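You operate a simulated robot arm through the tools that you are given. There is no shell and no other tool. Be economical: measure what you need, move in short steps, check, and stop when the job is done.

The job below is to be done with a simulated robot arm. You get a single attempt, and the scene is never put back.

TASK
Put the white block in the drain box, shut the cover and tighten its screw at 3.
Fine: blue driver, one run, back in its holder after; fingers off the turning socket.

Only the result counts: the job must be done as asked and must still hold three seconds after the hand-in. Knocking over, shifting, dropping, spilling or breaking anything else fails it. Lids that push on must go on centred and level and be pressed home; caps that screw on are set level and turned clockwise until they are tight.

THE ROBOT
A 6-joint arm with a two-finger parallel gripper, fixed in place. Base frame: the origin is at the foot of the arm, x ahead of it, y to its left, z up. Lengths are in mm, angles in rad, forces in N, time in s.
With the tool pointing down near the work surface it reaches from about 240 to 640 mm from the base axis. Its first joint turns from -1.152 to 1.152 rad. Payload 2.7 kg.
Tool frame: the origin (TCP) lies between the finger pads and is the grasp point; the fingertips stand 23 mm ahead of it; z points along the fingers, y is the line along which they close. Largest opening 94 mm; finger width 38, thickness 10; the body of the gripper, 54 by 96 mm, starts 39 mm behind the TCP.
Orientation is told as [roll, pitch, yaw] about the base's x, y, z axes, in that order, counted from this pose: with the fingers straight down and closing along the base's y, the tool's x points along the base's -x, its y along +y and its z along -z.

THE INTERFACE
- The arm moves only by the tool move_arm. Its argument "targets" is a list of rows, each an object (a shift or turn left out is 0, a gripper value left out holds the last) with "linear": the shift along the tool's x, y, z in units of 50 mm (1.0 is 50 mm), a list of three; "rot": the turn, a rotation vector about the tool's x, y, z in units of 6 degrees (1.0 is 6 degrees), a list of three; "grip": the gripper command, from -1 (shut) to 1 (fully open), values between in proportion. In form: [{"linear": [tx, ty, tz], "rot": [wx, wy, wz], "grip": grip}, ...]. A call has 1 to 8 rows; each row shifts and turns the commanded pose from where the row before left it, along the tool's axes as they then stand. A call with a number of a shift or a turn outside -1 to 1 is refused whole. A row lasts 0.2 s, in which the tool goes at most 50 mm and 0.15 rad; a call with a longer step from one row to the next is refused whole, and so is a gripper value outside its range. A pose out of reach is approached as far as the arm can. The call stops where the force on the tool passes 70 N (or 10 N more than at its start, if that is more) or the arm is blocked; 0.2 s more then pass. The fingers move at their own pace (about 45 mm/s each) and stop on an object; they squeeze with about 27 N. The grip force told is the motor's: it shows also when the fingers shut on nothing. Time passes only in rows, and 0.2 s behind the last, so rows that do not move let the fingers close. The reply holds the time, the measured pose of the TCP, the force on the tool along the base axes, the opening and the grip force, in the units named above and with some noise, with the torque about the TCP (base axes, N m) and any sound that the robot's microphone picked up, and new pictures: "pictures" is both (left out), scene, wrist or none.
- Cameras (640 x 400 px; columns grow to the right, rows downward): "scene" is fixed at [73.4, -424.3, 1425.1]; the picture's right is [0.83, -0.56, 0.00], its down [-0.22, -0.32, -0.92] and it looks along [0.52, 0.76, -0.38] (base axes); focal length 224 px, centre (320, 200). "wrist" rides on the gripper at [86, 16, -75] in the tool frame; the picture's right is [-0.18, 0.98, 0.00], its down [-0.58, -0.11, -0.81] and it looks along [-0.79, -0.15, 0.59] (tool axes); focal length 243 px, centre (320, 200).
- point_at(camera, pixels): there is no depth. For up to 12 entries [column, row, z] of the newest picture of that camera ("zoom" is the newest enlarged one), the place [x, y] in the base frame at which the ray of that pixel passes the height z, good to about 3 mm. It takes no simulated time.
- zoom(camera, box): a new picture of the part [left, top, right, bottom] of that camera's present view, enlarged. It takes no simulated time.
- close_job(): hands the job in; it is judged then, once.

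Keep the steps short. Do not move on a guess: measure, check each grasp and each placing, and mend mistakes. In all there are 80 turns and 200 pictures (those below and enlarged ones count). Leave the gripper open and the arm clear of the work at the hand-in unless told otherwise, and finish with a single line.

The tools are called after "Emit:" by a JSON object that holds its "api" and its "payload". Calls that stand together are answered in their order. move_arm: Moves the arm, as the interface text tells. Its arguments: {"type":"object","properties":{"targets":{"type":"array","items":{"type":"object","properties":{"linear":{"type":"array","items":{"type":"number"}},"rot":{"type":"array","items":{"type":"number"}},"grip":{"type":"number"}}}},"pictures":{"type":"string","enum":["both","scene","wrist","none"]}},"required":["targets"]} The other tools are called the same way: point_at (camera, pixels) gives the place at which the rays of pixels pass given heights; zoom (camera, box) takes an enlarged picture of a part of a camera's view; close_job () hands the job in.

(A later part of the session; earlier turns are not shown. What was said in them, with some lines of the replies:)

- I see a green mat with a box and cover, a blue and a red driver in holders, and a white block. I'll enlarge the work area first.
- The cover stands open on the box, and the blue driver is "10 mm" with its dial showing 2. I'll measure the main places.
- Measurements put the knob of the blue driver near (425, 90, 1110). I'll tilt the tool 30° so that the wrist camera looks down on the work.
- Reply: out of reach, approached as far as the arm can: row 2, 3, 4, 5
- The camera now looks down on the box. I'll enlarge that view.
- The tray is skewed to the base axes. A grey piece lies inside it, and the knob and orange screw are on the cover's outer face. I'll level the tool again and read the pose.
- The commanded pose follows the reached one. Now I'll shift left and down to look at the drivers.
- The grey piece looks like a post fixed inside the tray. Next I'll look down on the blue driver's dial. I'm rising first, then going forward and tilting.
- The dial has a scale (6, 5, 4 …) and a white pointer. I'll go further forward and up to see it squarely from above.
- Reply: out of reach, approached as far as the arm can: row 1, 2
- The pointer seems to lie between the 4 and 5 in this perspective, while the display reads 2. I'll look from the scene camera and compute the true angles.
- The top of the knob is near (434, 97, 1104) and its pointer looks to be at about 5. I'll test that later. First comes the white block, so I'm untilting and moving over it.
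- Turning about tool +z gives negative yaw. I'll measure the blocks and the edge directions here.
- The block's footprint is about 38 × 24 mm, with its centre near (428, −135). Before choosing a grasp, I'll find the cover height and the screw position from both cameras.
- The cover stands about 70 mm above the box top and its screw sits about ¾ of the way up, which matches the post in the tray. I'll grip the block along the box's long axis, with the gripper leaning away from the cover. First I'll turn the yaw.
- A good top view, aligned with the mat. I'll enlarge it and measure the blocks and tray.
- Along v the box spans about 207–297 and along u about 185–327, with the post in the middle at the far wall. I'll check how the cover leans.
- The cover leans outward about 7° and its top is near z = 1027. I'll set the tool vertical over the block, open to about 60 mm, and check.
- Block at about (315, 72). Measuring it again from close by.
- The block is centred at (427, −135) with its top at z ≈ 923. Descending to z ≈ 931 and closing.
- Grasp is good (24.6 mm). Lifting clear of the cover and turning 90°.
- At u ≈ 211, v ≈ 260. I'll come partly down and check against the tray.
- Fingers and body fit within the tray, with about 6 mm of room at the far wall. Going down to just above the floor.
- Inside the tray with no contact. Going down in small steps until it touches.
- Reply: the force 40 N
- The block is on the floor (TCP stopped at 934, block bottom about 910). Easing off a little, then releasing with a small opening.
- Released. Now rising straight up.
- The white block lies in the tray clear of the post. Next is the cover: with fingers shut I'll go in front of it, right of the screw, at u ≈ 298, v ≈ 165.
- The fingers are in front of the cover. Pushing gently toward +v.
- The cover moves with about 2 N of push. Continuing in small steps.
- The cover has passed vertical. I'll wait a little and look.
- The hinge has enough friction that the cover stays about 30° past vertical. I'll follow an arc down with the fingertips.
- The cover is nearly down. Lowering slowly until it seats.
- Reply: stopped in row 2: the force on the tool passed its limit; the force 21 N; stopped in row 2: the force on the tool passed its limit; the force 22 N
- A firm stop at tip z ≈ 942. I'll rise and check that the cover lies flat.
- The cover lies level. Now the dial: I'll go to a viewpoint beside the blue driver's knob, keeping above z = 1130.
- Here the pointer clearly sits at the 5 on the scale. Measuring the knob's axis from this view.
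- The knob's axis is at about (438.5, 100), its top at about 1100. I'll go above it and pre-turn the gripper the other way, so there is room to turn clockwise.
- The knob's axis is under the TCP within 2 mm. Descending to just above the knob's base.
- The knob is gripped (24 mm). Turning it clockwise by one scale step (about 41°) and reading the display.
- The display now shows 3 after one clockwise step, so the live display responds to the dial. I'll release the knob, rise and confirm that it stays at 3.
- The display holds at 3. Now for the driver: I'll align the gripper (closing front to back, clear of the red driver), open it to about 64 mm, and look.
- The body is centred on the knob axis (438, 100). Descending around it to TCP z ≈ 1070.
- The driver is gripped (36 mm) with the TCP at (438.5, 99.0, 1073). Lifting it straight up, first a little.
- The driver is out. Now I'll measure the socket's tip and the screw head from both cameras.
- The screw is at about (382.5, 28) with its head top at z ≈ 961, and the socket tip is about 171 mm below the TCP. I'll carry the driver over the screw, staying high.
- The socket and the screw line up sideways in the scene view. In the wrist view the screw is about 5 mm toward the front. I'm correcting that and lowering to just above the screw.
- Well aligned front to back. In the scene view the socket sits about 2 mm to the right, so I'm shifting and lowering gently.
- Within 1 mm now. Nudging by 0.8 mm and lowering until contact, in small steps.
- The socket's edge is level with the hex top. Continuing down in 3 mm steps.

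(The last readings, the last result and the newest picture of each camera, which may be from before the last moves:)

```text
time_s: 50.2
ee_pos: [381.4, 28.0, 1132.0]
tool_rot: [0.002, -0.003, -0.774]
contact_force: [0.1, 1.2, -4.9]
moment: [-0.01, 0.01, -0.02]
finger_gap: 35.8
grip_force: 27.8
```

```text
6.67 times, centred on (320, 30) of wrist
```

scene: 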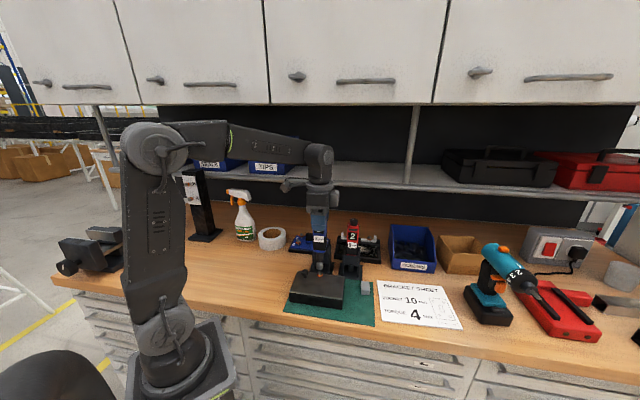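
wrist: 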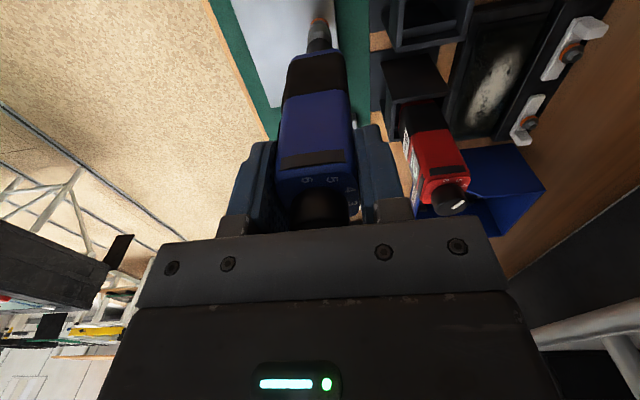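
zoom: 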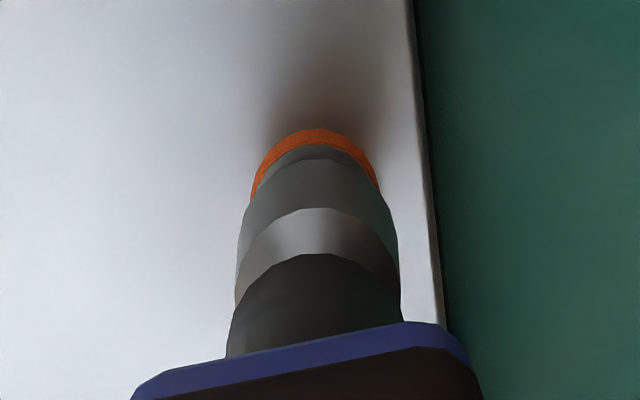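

Emit:
{"api": "move_arm", "payload": {"targets": [{"linear": [0, -0.006, 0.06]}, {"linear": [0, 0, 0]}], "pictures": "none"}}

Emit:
{"api": "move_arm", "payload": {"targets": [{"linear": [0, 0, 0.06]}, {"linear": [0, 0, 0]}], "pictures": "scene"}}

Emit:
{"api": "zoom", "payload": {"camera": "scene", "box": [305, 250, 335, 285]}}

```text
time_s: 50.8
ee_pos: [380.1, 25.5, 1127.4]
tool_rot: [0.004, -0.004, -0.773]
contact_force: [0.1, 0.0, -3.8]
moment: [0.0, -0.01, -0.03]
finger_gap: 35.8
grip_force: 26.8
```

```text
time_s: 51.4
ee_pos: [378.9, 27.5, 1126.3]
tool_rot: [0.002, -0.002, -0.775]
contact_force: [-0.1, -0.3, -4.5]
moment: [0.0, 0.0, -0.01]
finger_gap: 35.9
grip_force: 26.4
```

scene: 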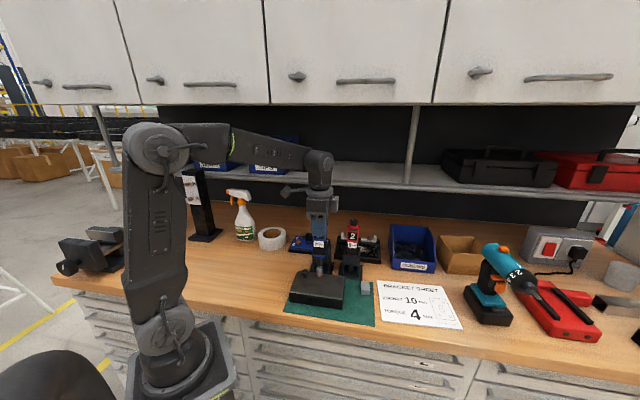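

```text
11.43 times, centred on (320, 268) of scene
```

zoom: 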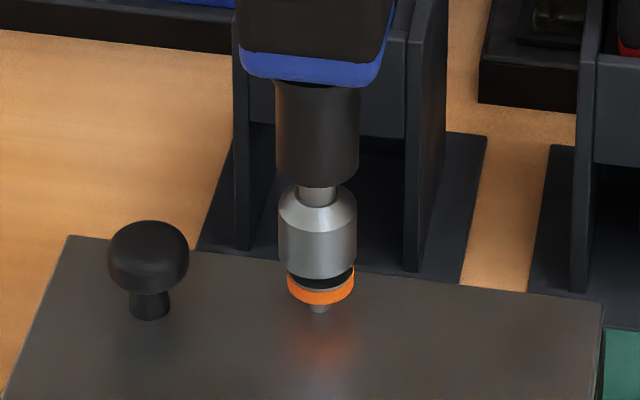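

The socket is over the hex. I'll press on in small steps, watching force and sound.

Emit:
{"api": "move_arm", "payload": {"targets": [{"linear": [0.01, 0, 0.05]}, {"linear": [0, 0, 0.03]}], "pictures": "scene"}}

Emit:
{"api": "zoom", "payload": {"camera": "scene", "box": [305, 250, 335, 285]}}

```text
time_s: 52.0
ee_pos: [379.8, 26.2, 1122.0]
tool_rot: [0.002, -0.003, -0.775]
contact_force: [0.4, -0.7, -2.6]
moment: [-0.14, 0.03, 0.02]
finger_gap: 36.0
grip_force: 26.5
```

scene: 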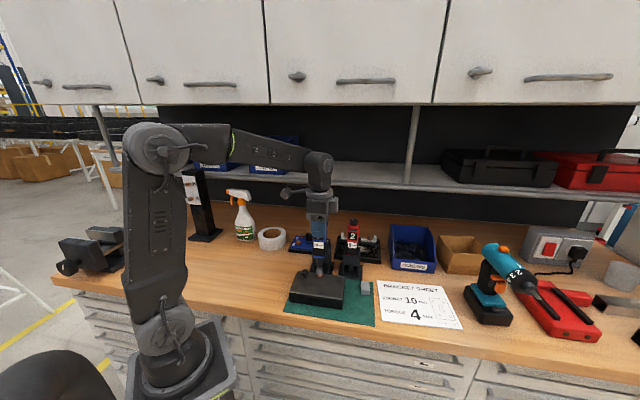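

```text
11.43 times, centred on (320, 268) of scene
```

zoom: 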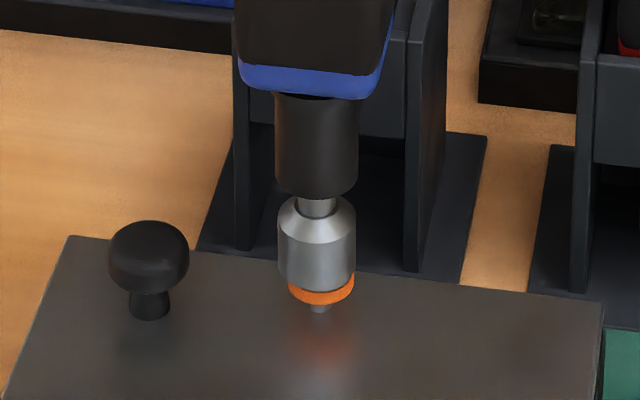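

Contact is just starting. Pressing a little more.

Emit:
{"api": "move_arm", "payload": {"targets": [{"linear": [-0.01, 0, 0.04]}, {"linear": [0, 0, 0]}], "pictures": "none"}}

Emit:
{"api": "zoom", "payload": {"camera": "scene", "box": [305, 250, 335, 285]}}

```text
time_s: 52.6
ee_pos: [381.1, 26.7, 1120.3]
tool_rot: [0.003, -0.005, -0.776]
contact_force: [2.0, 0.2, 0.8]
moment: [-0.04, -0.38, 0.04]
finger_gap: 36.0
grip_force: 27.2
```

```text
11.43 times, centred on (320, 268) of scene
```

zoom: 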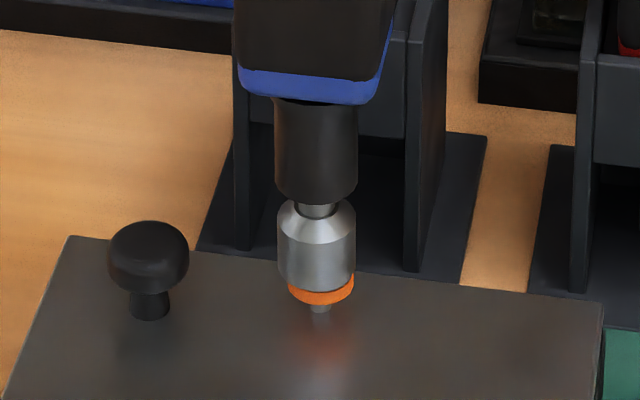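

The socket's neck is being pushed in, so this is a push-to-start driver. I'll press further, then hold and listen.

Emit:
{"api": "move_arm", "payload": {"targets": [{"linear": [0, 0, 0.04]}, {"linear": [0, 0, 0.04]}, {}, {}, {}], "pictures": "none"}}

Emit:
{"api": "zoom", "payload": {"camera": "scene", "box": [305, 250, 335, 285]}}

```text
time_s: 53.8
ee_pos: [380.0, 27.3, 1116.4]
tool_rot: [0.001, -0.003, -0.775]
contact_force: [3.5, -1.9, 0.2]
moment: [-0.4, -0.52, 0.0]
finger_gap: 36.1
grip_force: 27.5
```

```text
11.43 times, centred on (320, 268) of scene
```

zoom: 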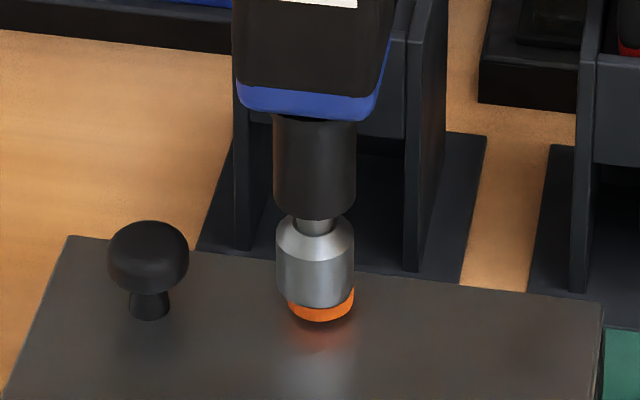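

The screw has dropped to the thread, and no motor sound yet. There is a 4 N side force toward +u, so I'm shifting 1.2 mm that way and pressing further.

Emit:
{"api": "move_arm", "payload": {"targets": [{"linear": [-0.024, 0, 0]}, {"linear": [0, 0, 0.05]}, {"linear": [0, 0, 0.03]}, {}, {}], "pictures": "none"}}

Emit:
{"api": "zoom", "payload": {"camera": "scene", "box": [305, 245, 335, 285]}}

```text
time_s: 55.0
ee_pos: [380.8, 25.8, 1111.5]
tool_rot: [0.0, -0.001, -0.775]
contact_force: [-1.8, 1.3, 0.7]
moment: [0.15, 0.35, 0.02]
finger_gap: 36.1
grip_force: 26.5
```

```text
10.00 times, centred on (320, 265) of scene
```

zoom: 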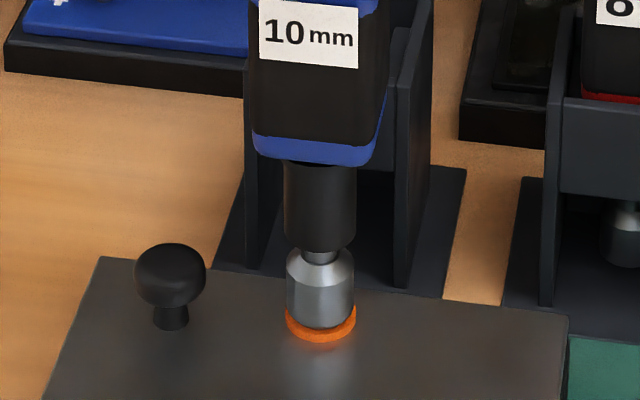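

The orange collar is now down at the cover. Pressing further.

Emit:
{"api": "move_arm", "payload": {"targets": [{"linear": [0, 0, 0.04]}, {"linear": [0, 0, 0.03]}, {}, {}], "pictures": "none"}}

Emit:
{"api": "zoom", "payload": {"camera": "scene", "box": [305, 245, 335, 285]}}

```text
time_s: 56.0
ee_pos: [381.3, 25.3, 1107.8]
tool_rot: [0.004, -0.002, -0.773]
contact_force: [0.2, 0.4, 3.4]
moment: [-0.1, 0.06, 0.02]
finger_gap: 35.8
grip_force: 27.5
```

```text
10.00 times, centred on (320, 265) of scene
```

zoom: 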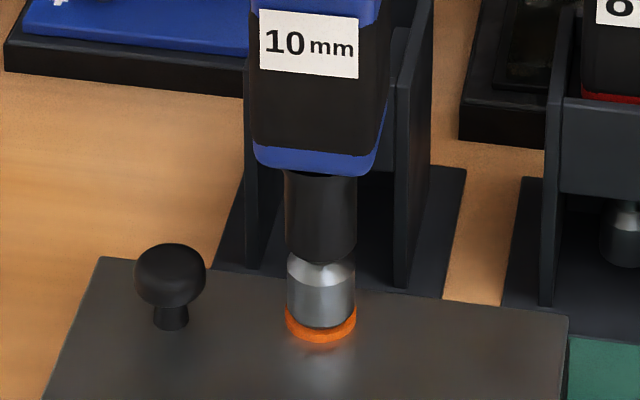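

The screw no longer sinks and the neck is compressing (about 8 N). Pressing on gently to trigger the start.

Emit:
{"api": "move_arm", "payload": {"targets": [{"linear": [0, 0, 0.03]}, {"linear": [0, 0, 0.03]}, {}, {}, {}, {}], "pictures": "none"}}

Emit:
{"api": "zoom", "payload": {"camera": "scene", "box": [305, 215, 335, 285]}}

```text
time_s: 57.4
ee_pos: [380.8, 27.3, 1106.3]
tool_rot: [0.005, -0.008, -0.774]
contact_force: [-5.2, 0.5, 33.7]
moment: [0.08, 0.78, 0.06]
finger_gap: 35.9
grip_force: 26.7
```

```text
5.71 times, centred on (320, 250) of scene
```

zoom: 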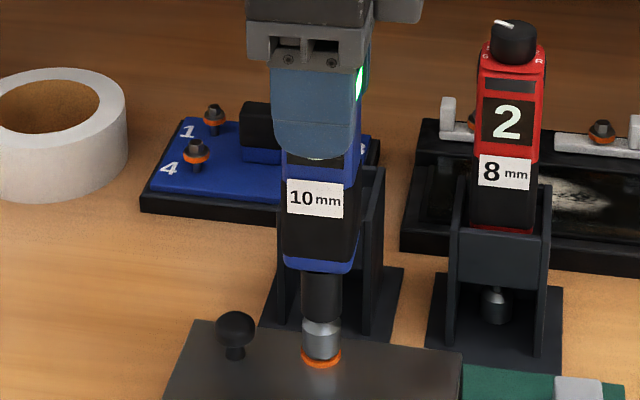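

The stripe lamp glows green and the force is 38 N. I'll hold still and look at the lamp and collar.

Emit:
{"api": "move_arm", "payload": {"targets": [{}, {}, {}, {}], "pictures": "wrist"}}

Emit:
{"api": "zoom", "payload": {"camera": "wrist", "box": [240, 0, 400, 230]}}

Emit:
{"api": "zoom", "payload": {"camera": "scene", "box": [305, 245, 335, 285]}}

```text
time_s: 58.4
ee_pos: [381.0, 27.3, 1106.6]
tool_rot: [0.007, -0.007, -0.775]
contact_force: [-2.4, -0.4, 32.7]
moment: [-0.18, 0.47, 0.01]
finger_gap: 35.6
grip_force: 27.3
```

wrist: 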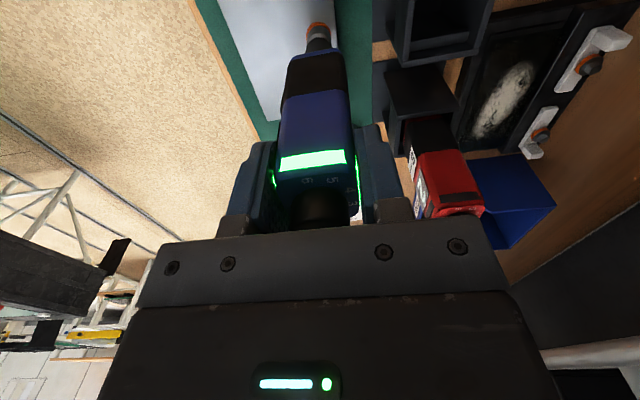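

```text
1.74 times, centred on (320, 115) of wrist
```

zoom: 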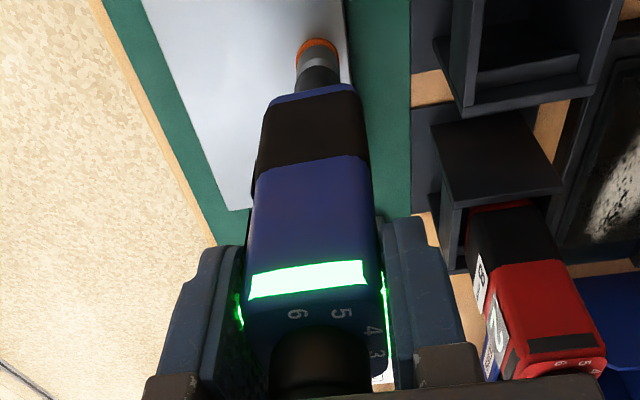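

```text
10.00 times, centred on (320, 265) of scene
```

zoom: 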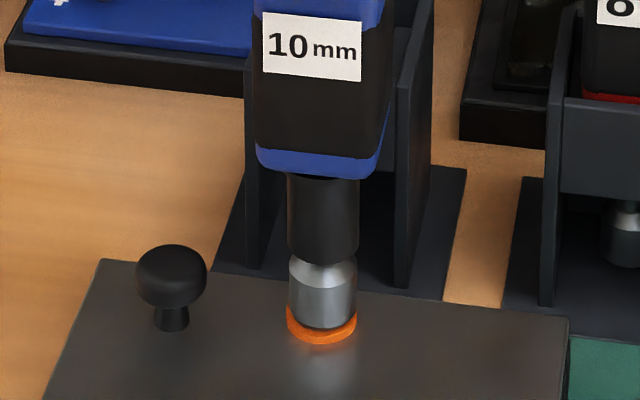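

Green and steady. I'll hold a further second and a half to see whether anything changes before I lift.

Emit:
{"api": "move_arm", "payload": {"targets": [{}, {}, {}, {}, {}, {}, {}, {}], "pictures": "wrist"}}

```text
time_s: 60.2
ee_pos: [383.0, 26.7, 1106.1]
tool_rot: [0.007, -0.006, -0.775]
contact_force: [-0.5, -2.2, 31.5]
moment: [-0.31, 0.16, 0.01]
finger_gap: 35.9
grip_force: 26.9
```

wrist: 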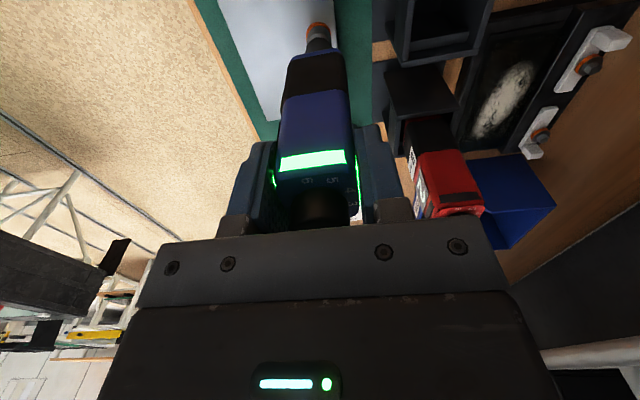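

Nothing changes: force steady, lamp steadily green, collar seated. The run is finished, so I'm lifting straight up.

Emit:
{"api": "move_arm", "payload": {"targets": [{"linear": [0, 0, -0.2]}, {"linear": [0, 0, -0.4]}, {"linear": [0, 0, -0.6]}, {"linear": [0, 0, -0.56]}], "pictures": "both"}}

Emit:
{"api": "zoom", "payload": {"camera": "scene", "box": [285, 200, 345, 300]}}

Emit:
{"api": "zoom", "payload": {"camera": "scene", "box": [300, 260, 340, 290]}}

```text
time_s: 61.2
ee_pos: [381.0, 24.0, 1192.9]
tool_rot: [0.001, -0.001, -0.776]
contact_force: [0.0, -0.6, -5.0]
moment: [-0.01, -0.01, -0.03]
finger_gap: 36.0
grip_force: 26.1
```

scene: 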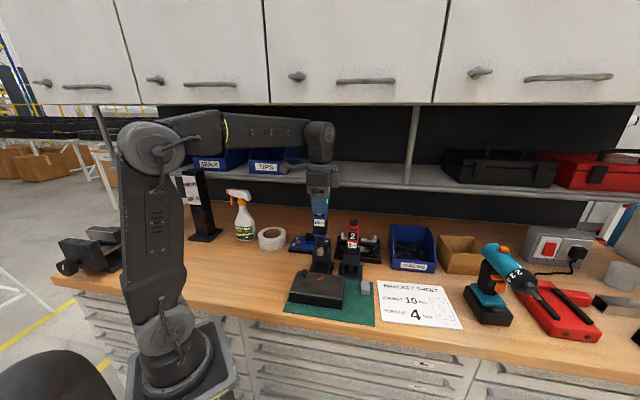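
wrist: 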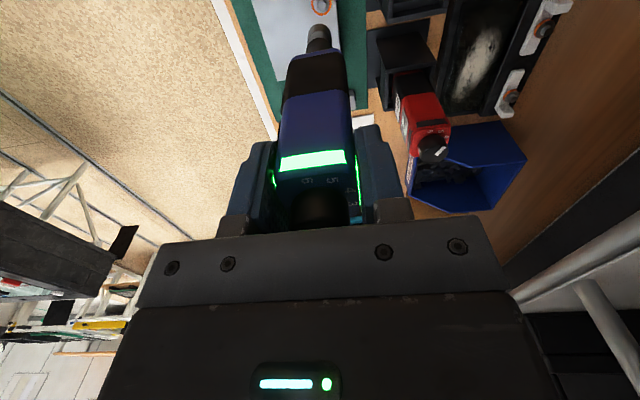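

```text
4.00 times, centred on (315, 250) of scene
```

zoom: 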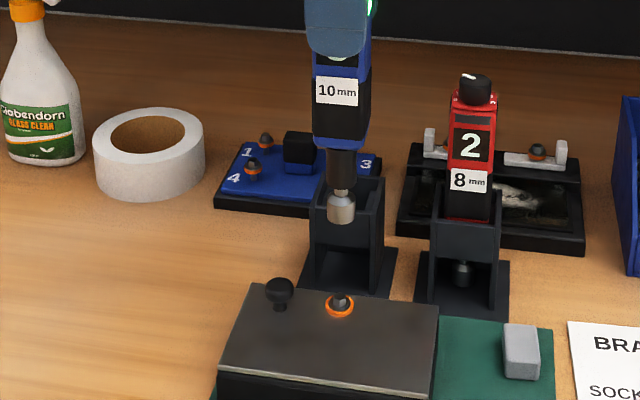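

```text
13.33 times, centred on (320, 275) of scene
```

zoom: 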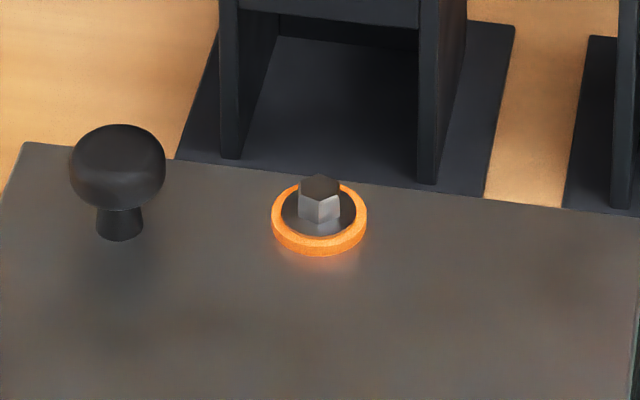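

The screw is seated with its flange in the ring, and the lamp stays green. Now I'll carry the driver back over its holder.

Emit:
{"api": "move_arm", "payload": {"targets": [{"linear": [0.078, 0.623, 0]}, {"linear": [0.078, 0.623, 0]}, {"linear": [0.078, 0.623, 0]}, {}], "pictures": "both"}}

Emit:
{"api": "zoom", "payload": {"camera": "scene", "box": [290, 200, 350, 290]}}

Emit:
{"api": "zoom", "payload": {"camera": "wrist", "box": [260, 0, 380, 80]}}

```text
time_s: 62.2
ee_pos: [437.7, 102.3, 1192.8]
tool_rot: [0.003, -0.001, -0.778]
contact_force: [0.0, -0.4, -4.6]
moment: [-0.04, 0.01, 0.0]
finger_gap: 35.9
grip_force: 26.8
```

scene: 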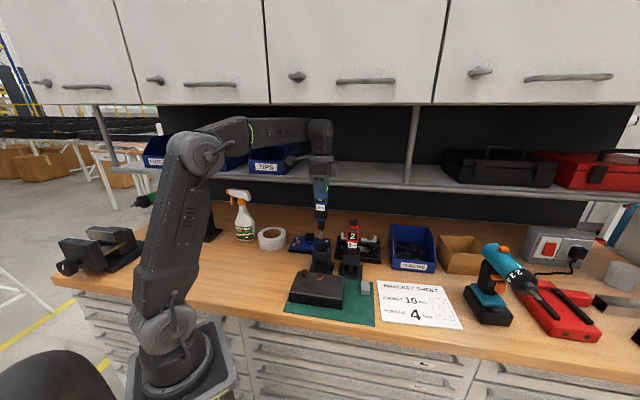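
wrist: 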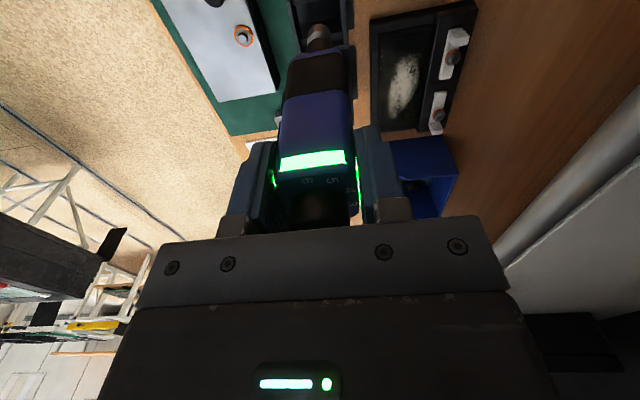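

```text
4.44 times, centred on (320, 245) of scene
```

zoom: 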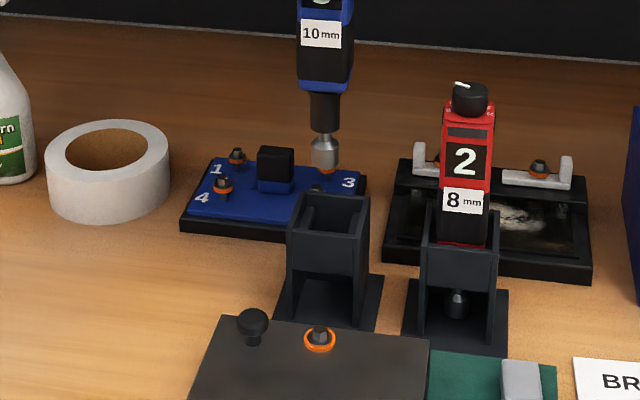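

```text
5.00 times, centred on (320, 40) of wrist
```

zoom: 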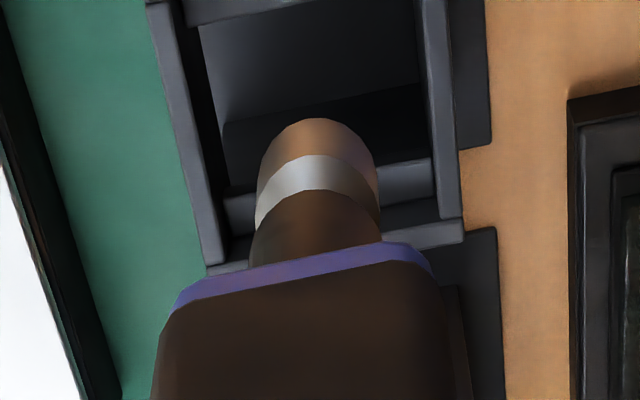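

The TCP is about 2–3 mm off the lift-out position. Correcting, then lowering part-way.

Emit:
{"api": "move_arm", "payload": {"targets": [{"linear": [-0.05, -0.045, 0]}, {"linear": [0, 0, 0.2]}], "pictures": "wrist"}}

Emit:
{"api": "zoom", "payload": {"camera": "scene", "box": [290, 190, 370, 280]}}

Emit:
{"api": "zoom", "payload": {"camera": "wrist", "box": [195, 0, 355, 100]}}

```text
time_s: 62.8
ee_pos: [437.6, 98.1, 1183.6]
tool_rot: [0.002, -0.003, -0.774]
contact_force: [1.2, -0.7, -4.8]
moment: [-0.01, -0.03, 0.02]
finger_gap: 36.0
grip_force: 27.0
```

wrist: 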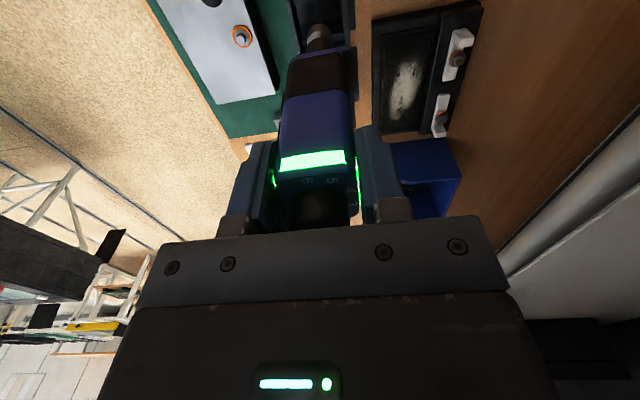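

```text
4.44 times, centred on (330, 235) of scene
```

zoom: 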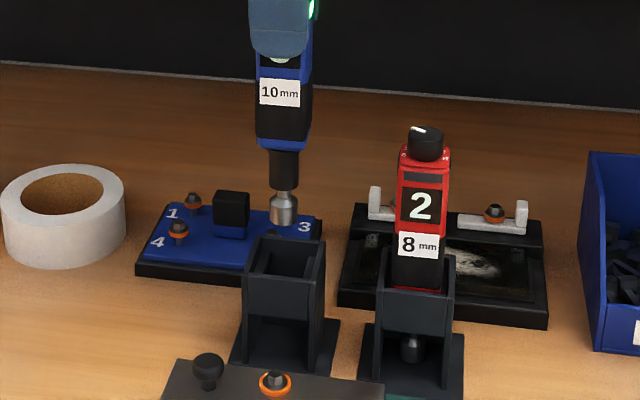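

```text
4.00 times, centred on (275, 50) of wrist
```

zoom: 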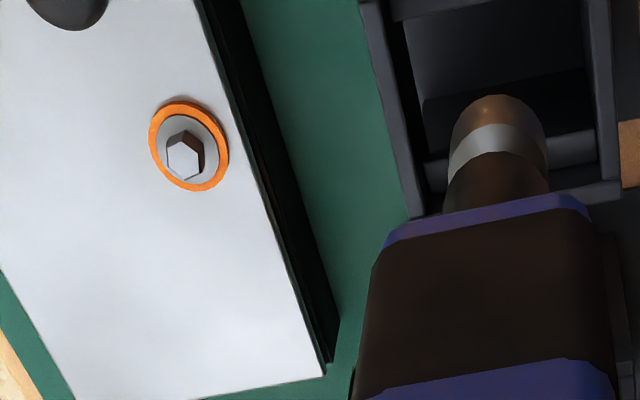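

Compared with the lift-out picture I'm about 1 mm off. Fine-correcting, then lowering in steps while watching force.

Emit:
{"api": "move_arm", "payload": {"targets": [{"linear": [0.012, -0.024, 0.2]}, {"linear": [0, 0, 0.3]}, {"linear": [0, 0, 0.3]}], "pictures": "wrist"}}

Emit:
{"api": "zoom", "payload": {"camera": "scene", "box": [290, 200, 350, 290]}}

Emit:
{"api": "zoom", "payload": {"camera": "wrist", "box": [260, 0, 380, 80]}}

```text
time_s: 63.6
ee_pos: [436.1, 95.7, 1143.0]
tool_rot: [0.002, -0.004, -0.774]
contact_force: [-0.4, -0.2, -3.6]
moment: [-0.02, 0.0, 0.0]
finger_gap: 35.8
grip_force: 27.3
```

wrist: 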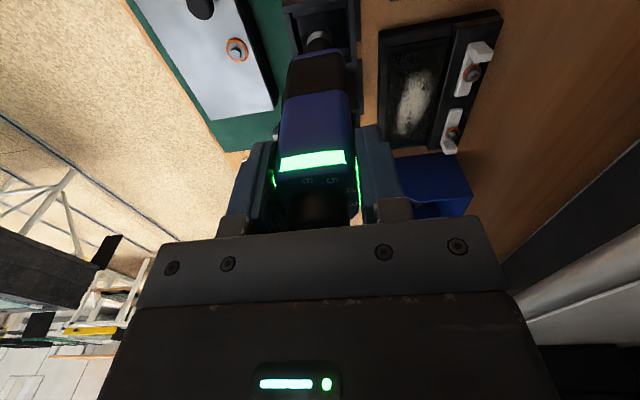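

```text
4.44 times, centred on (320, 245) of scene
```

zoom: 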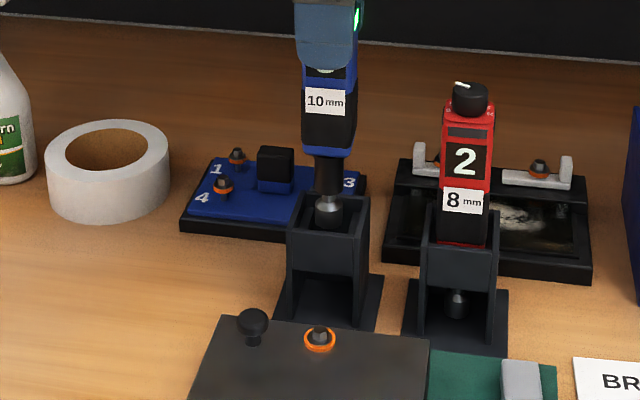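

```text
5.00 times, centred on (320, 40) of wrist
```

zoom: 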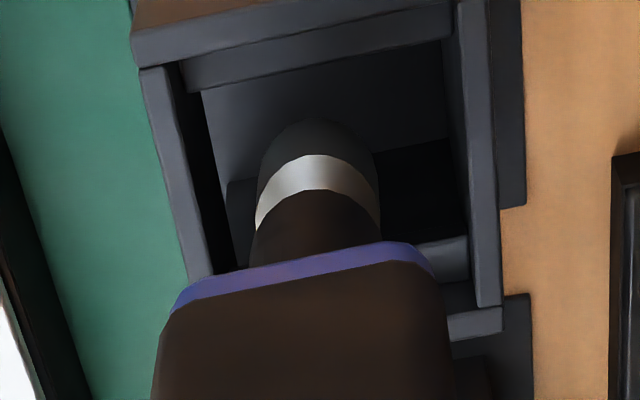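

The socket is inside the holder opening. I'll take another pose reading before going on.

Emit:
{"api": "move_arm", "payload": {"targets": [{}], "pictures": "none"}}

Emit:
{"api": "move_arm", "payload": {"targets": [{}], "pictures": "none"}}

```text
time_s: 64.0
ee_pos: [436.7, 96.7, 1143.2]
tool_rot: [0.003, -0.002, -0.774]
contact_force: [0.2, 0.1, -4.4]
moment: [0.0, -0.01, -0.02]
finger_gap: 36.0
grip_force: 26.7
```

```text
time_s: 64.4
ee_pos: [436.9, 95.4, 1143.9]
tool_rot: [0.001, -0.003, -0.775]
contact_force: [0.4, 0.0, -4.4]
moment: [0.0, 0.0, 0.01]
finger_gap: 35.9
grip_force: 27.0
```

Averaging the readings, I'm about 2.5–3 mm too far forward. Correcting and lowering to just above body entry.

Emit:
{"api": "move_arm", "payload": {"targets": [{"linear": [0.012, 0.05, 0.1]}, {"linear": [0, 0, 0.3]}, {}], "pictures": "both"}}

Emit:
{"api": "zoom", "payload": {"camera": "scene", "box": [300, 220, 345, 275]}}

Emit:
{"api": "zoom", "payload": {"camera": "wrist", "box": [260, 0, 380, 80]}}

```text
time_s: 65.2
ee_pos: [437.5, 100.2, 1123.8]
tool_rot: [0.002, -0.003, -0.775]
contact_force: [0.1, 0.0, -6.1]
moment: [0.0, -0.03, 0.02]
finger_gap: 36.2
grip_force: 26.6
```

scene: 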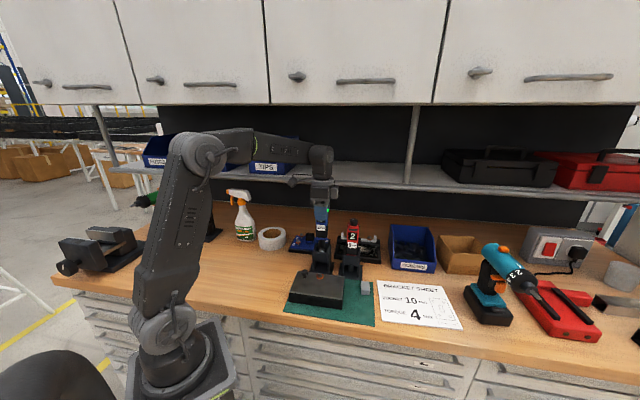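
wrist: 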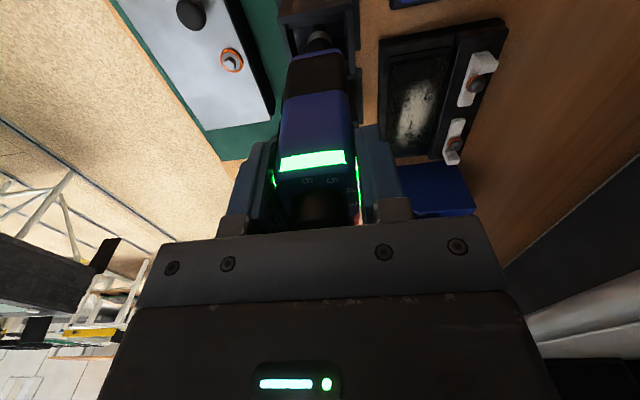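

```text
7.27 times, centred on (322, 248) of scene
```

zoom: 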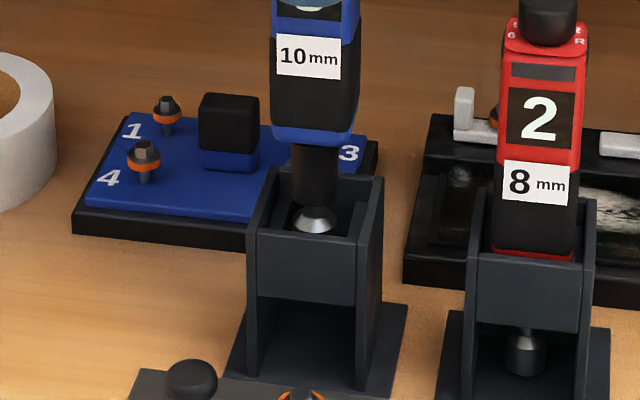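

```text
5.00 times, centred on (320, 40) of wrist
```

zoom: 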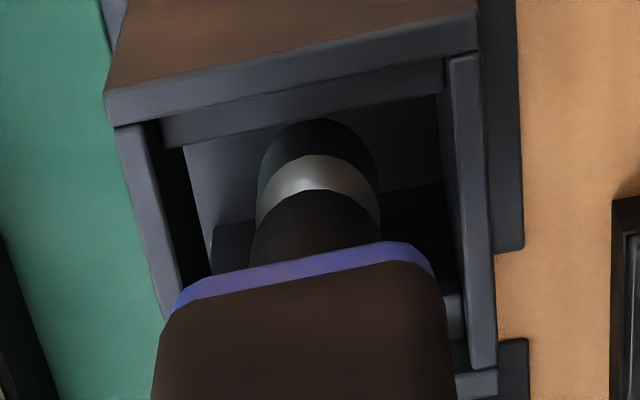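

Emit:
{"api": "point_at", "payload": {"camera": "wrist", "pixels": [[279, 25.6, 995], [352, 10, 995], [355.4, 73, 995], [290, 61, 995], [320, 73, 1008]]}}

Emit:
{"api": "move_arm", "payload": {"targets": [{}], "pictures": "none"}}

```text
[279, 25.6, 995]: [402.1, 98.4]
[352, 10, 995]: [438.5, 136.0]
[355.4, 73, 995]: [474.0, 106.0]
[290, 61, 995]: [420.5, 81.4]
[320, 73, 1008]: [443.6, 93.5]
```

```text
time_s: 65.6
ee_pos: [438.3, 99.5, 1125.4]
tool_rot: [0.001, -0.004, -0.777]
contact_force: [1.1, -0.2, -5.0]
moment: [-0.01, 0.01, -0.03]
finger_gap: 35.7
grip_force: 26.8
```

Holder centre is about (438, 102) and the TCP is about (438, 100), within the clearance. Nudging +0.8 mm and lowering slowly.

Emit:
{"api": "move_arm", "payload": {"targets": [{"linear": [0, 0.016, 0.15]}, {"linear": [0, 0, 0.15]}, {"linear": [0, 0, 0.1]}], "pictures": "none"}}

Emit:
{"api": "zoom", "payload": {"camera": "scene", "box": [300, 220, 345, 275]}}

```text
time_s: 66.4
ee_pos: [439.3, 100.5, 1102.1]
tool_rot: [0.003, -0.002, -0.776]
contact_force: [-0.8, -0.2, -4.7]
moment: [-0.01, 0.0, 0.03]
finger_gap: 35.8
grip_force: 27.3
```

```text
7.27 times, centred on (322, 248) of scene
5 turns are left
```

zoom: 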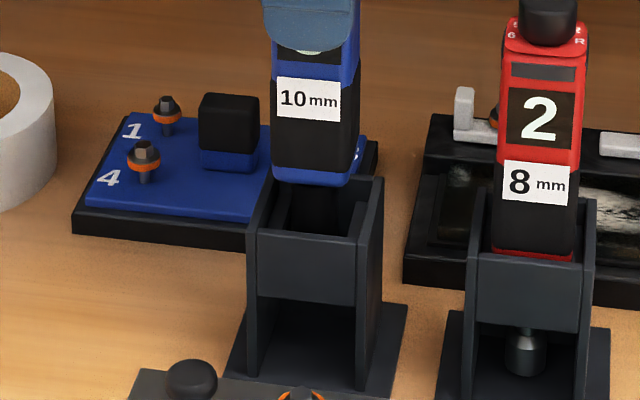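

No contact yet. Shifting 1 mm right and lowering the rest of the way to the original seated height (TCP ≈ 1073).

Emit:
{"api": "move_arm", "payload": {"targets": [{"linear": [-0.022, 0, 0.1]}, {"linear": [0, 0, 0.2]}, {"linear": [0, 0, 0.2]}, {"linear": [0, 0, 0.07]}, {}], "pictures": "scene"}}

Emit:
{"api": "zoom", "payload": {"camera": "scene", "box": [300, 220, 345, 275]}}

```text
time_s: 67.6
ee_pos: [439.9, 99.1, 1074.4]
tool_rot: [0.001, -0.004, -0.775]
contact_force: [0.0, 0.1, -4.3]
moment: [-0.01, -0.02, -0.01]
finger_gap: 35.7
grip_force: 26.9
```

scene: 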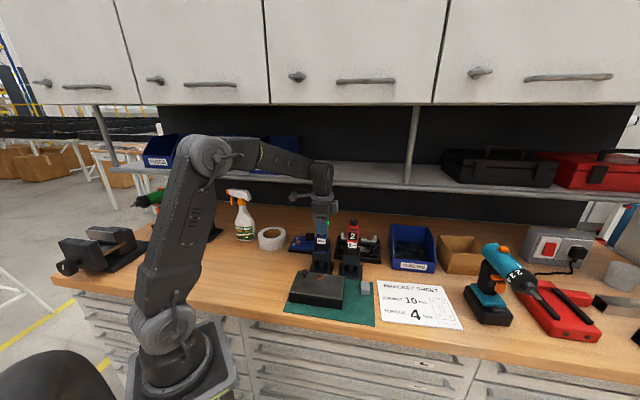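

```text
7.27 times, centred on (322, 248) of scene
4 turns are left
```

zoom: 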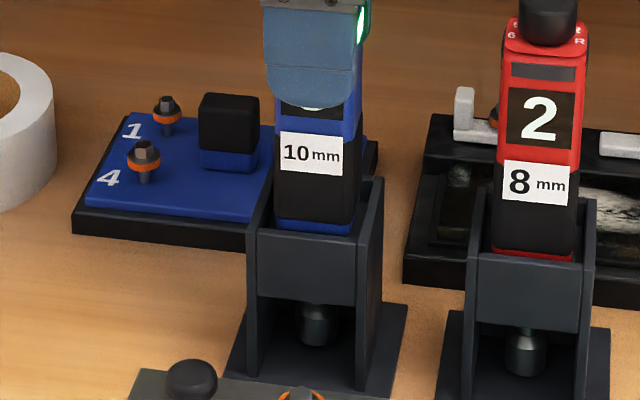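

Nearly seated, with no side force. I'll lower 1.5 mm more, open, wait and rise clear.

Emit:
{"api": "move_arm", "payload": {"targets": [{"linear": [0, 0, 0.03]}, {"grip": 0.36}, {"grip": 0.36}, {"grip": 0.36}, {"linear": [0, 0, -0.4]}, {"linear": [0, 0, -0.7]}, {"linear": [0, 0, -0.7]}, {"linear": [0, 0, -0.5]}], "pictures": "both"}}

Emit:
{"api": "zoom", "payload": {"camera": "scene", "box": [285, 205, 365, 295]}}

```text
time_s: 69.4
ee_pos: [437.7, 101.1, 1188.1]
tool_rot: [0.001, 0.0, -0.773]
contact_force: [0.0, -0.4, -0.6]
moment: [0.02, -0.03, 0.01]
finger_gap: 63.8
grip_force: 0.1
```

scene: 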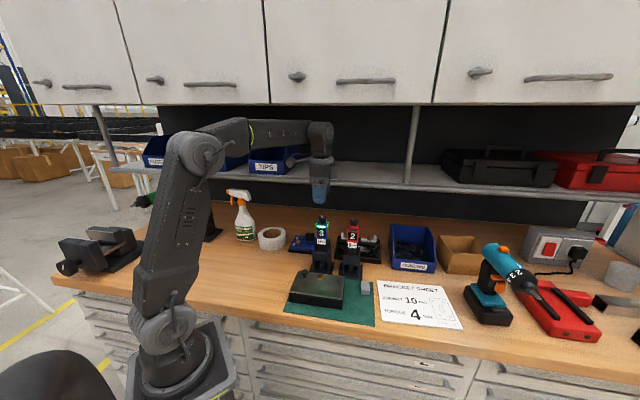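
wrist: 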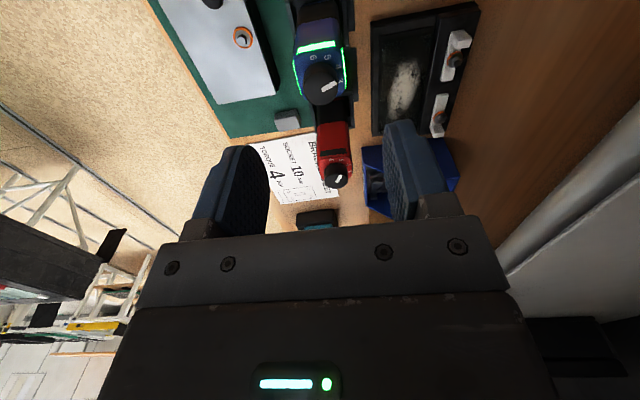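

```text
4.44 times, centred on (325, 250) of scene
3 turns are left
```

zoom: 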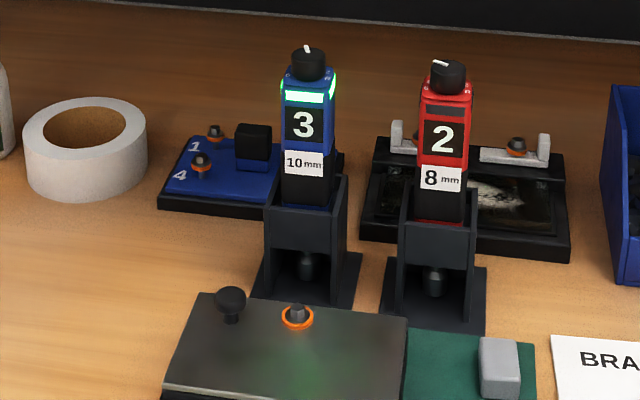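

The blue driver stands upright in its holder, showing 3 with a green lamp. The cover is shut, the screw is seated, and the gripper is open and clear. Handing in.

Emit:
{"api": "close_job", "payload": {}}

```text
The job is handed in.
```

The white block is in the drain box, the cover is shut, the screw was tightened in one run with the blue driver's display reading 3 (its dial pointer sat at the printed 4; I went by the display), and the driver is back in its holder.
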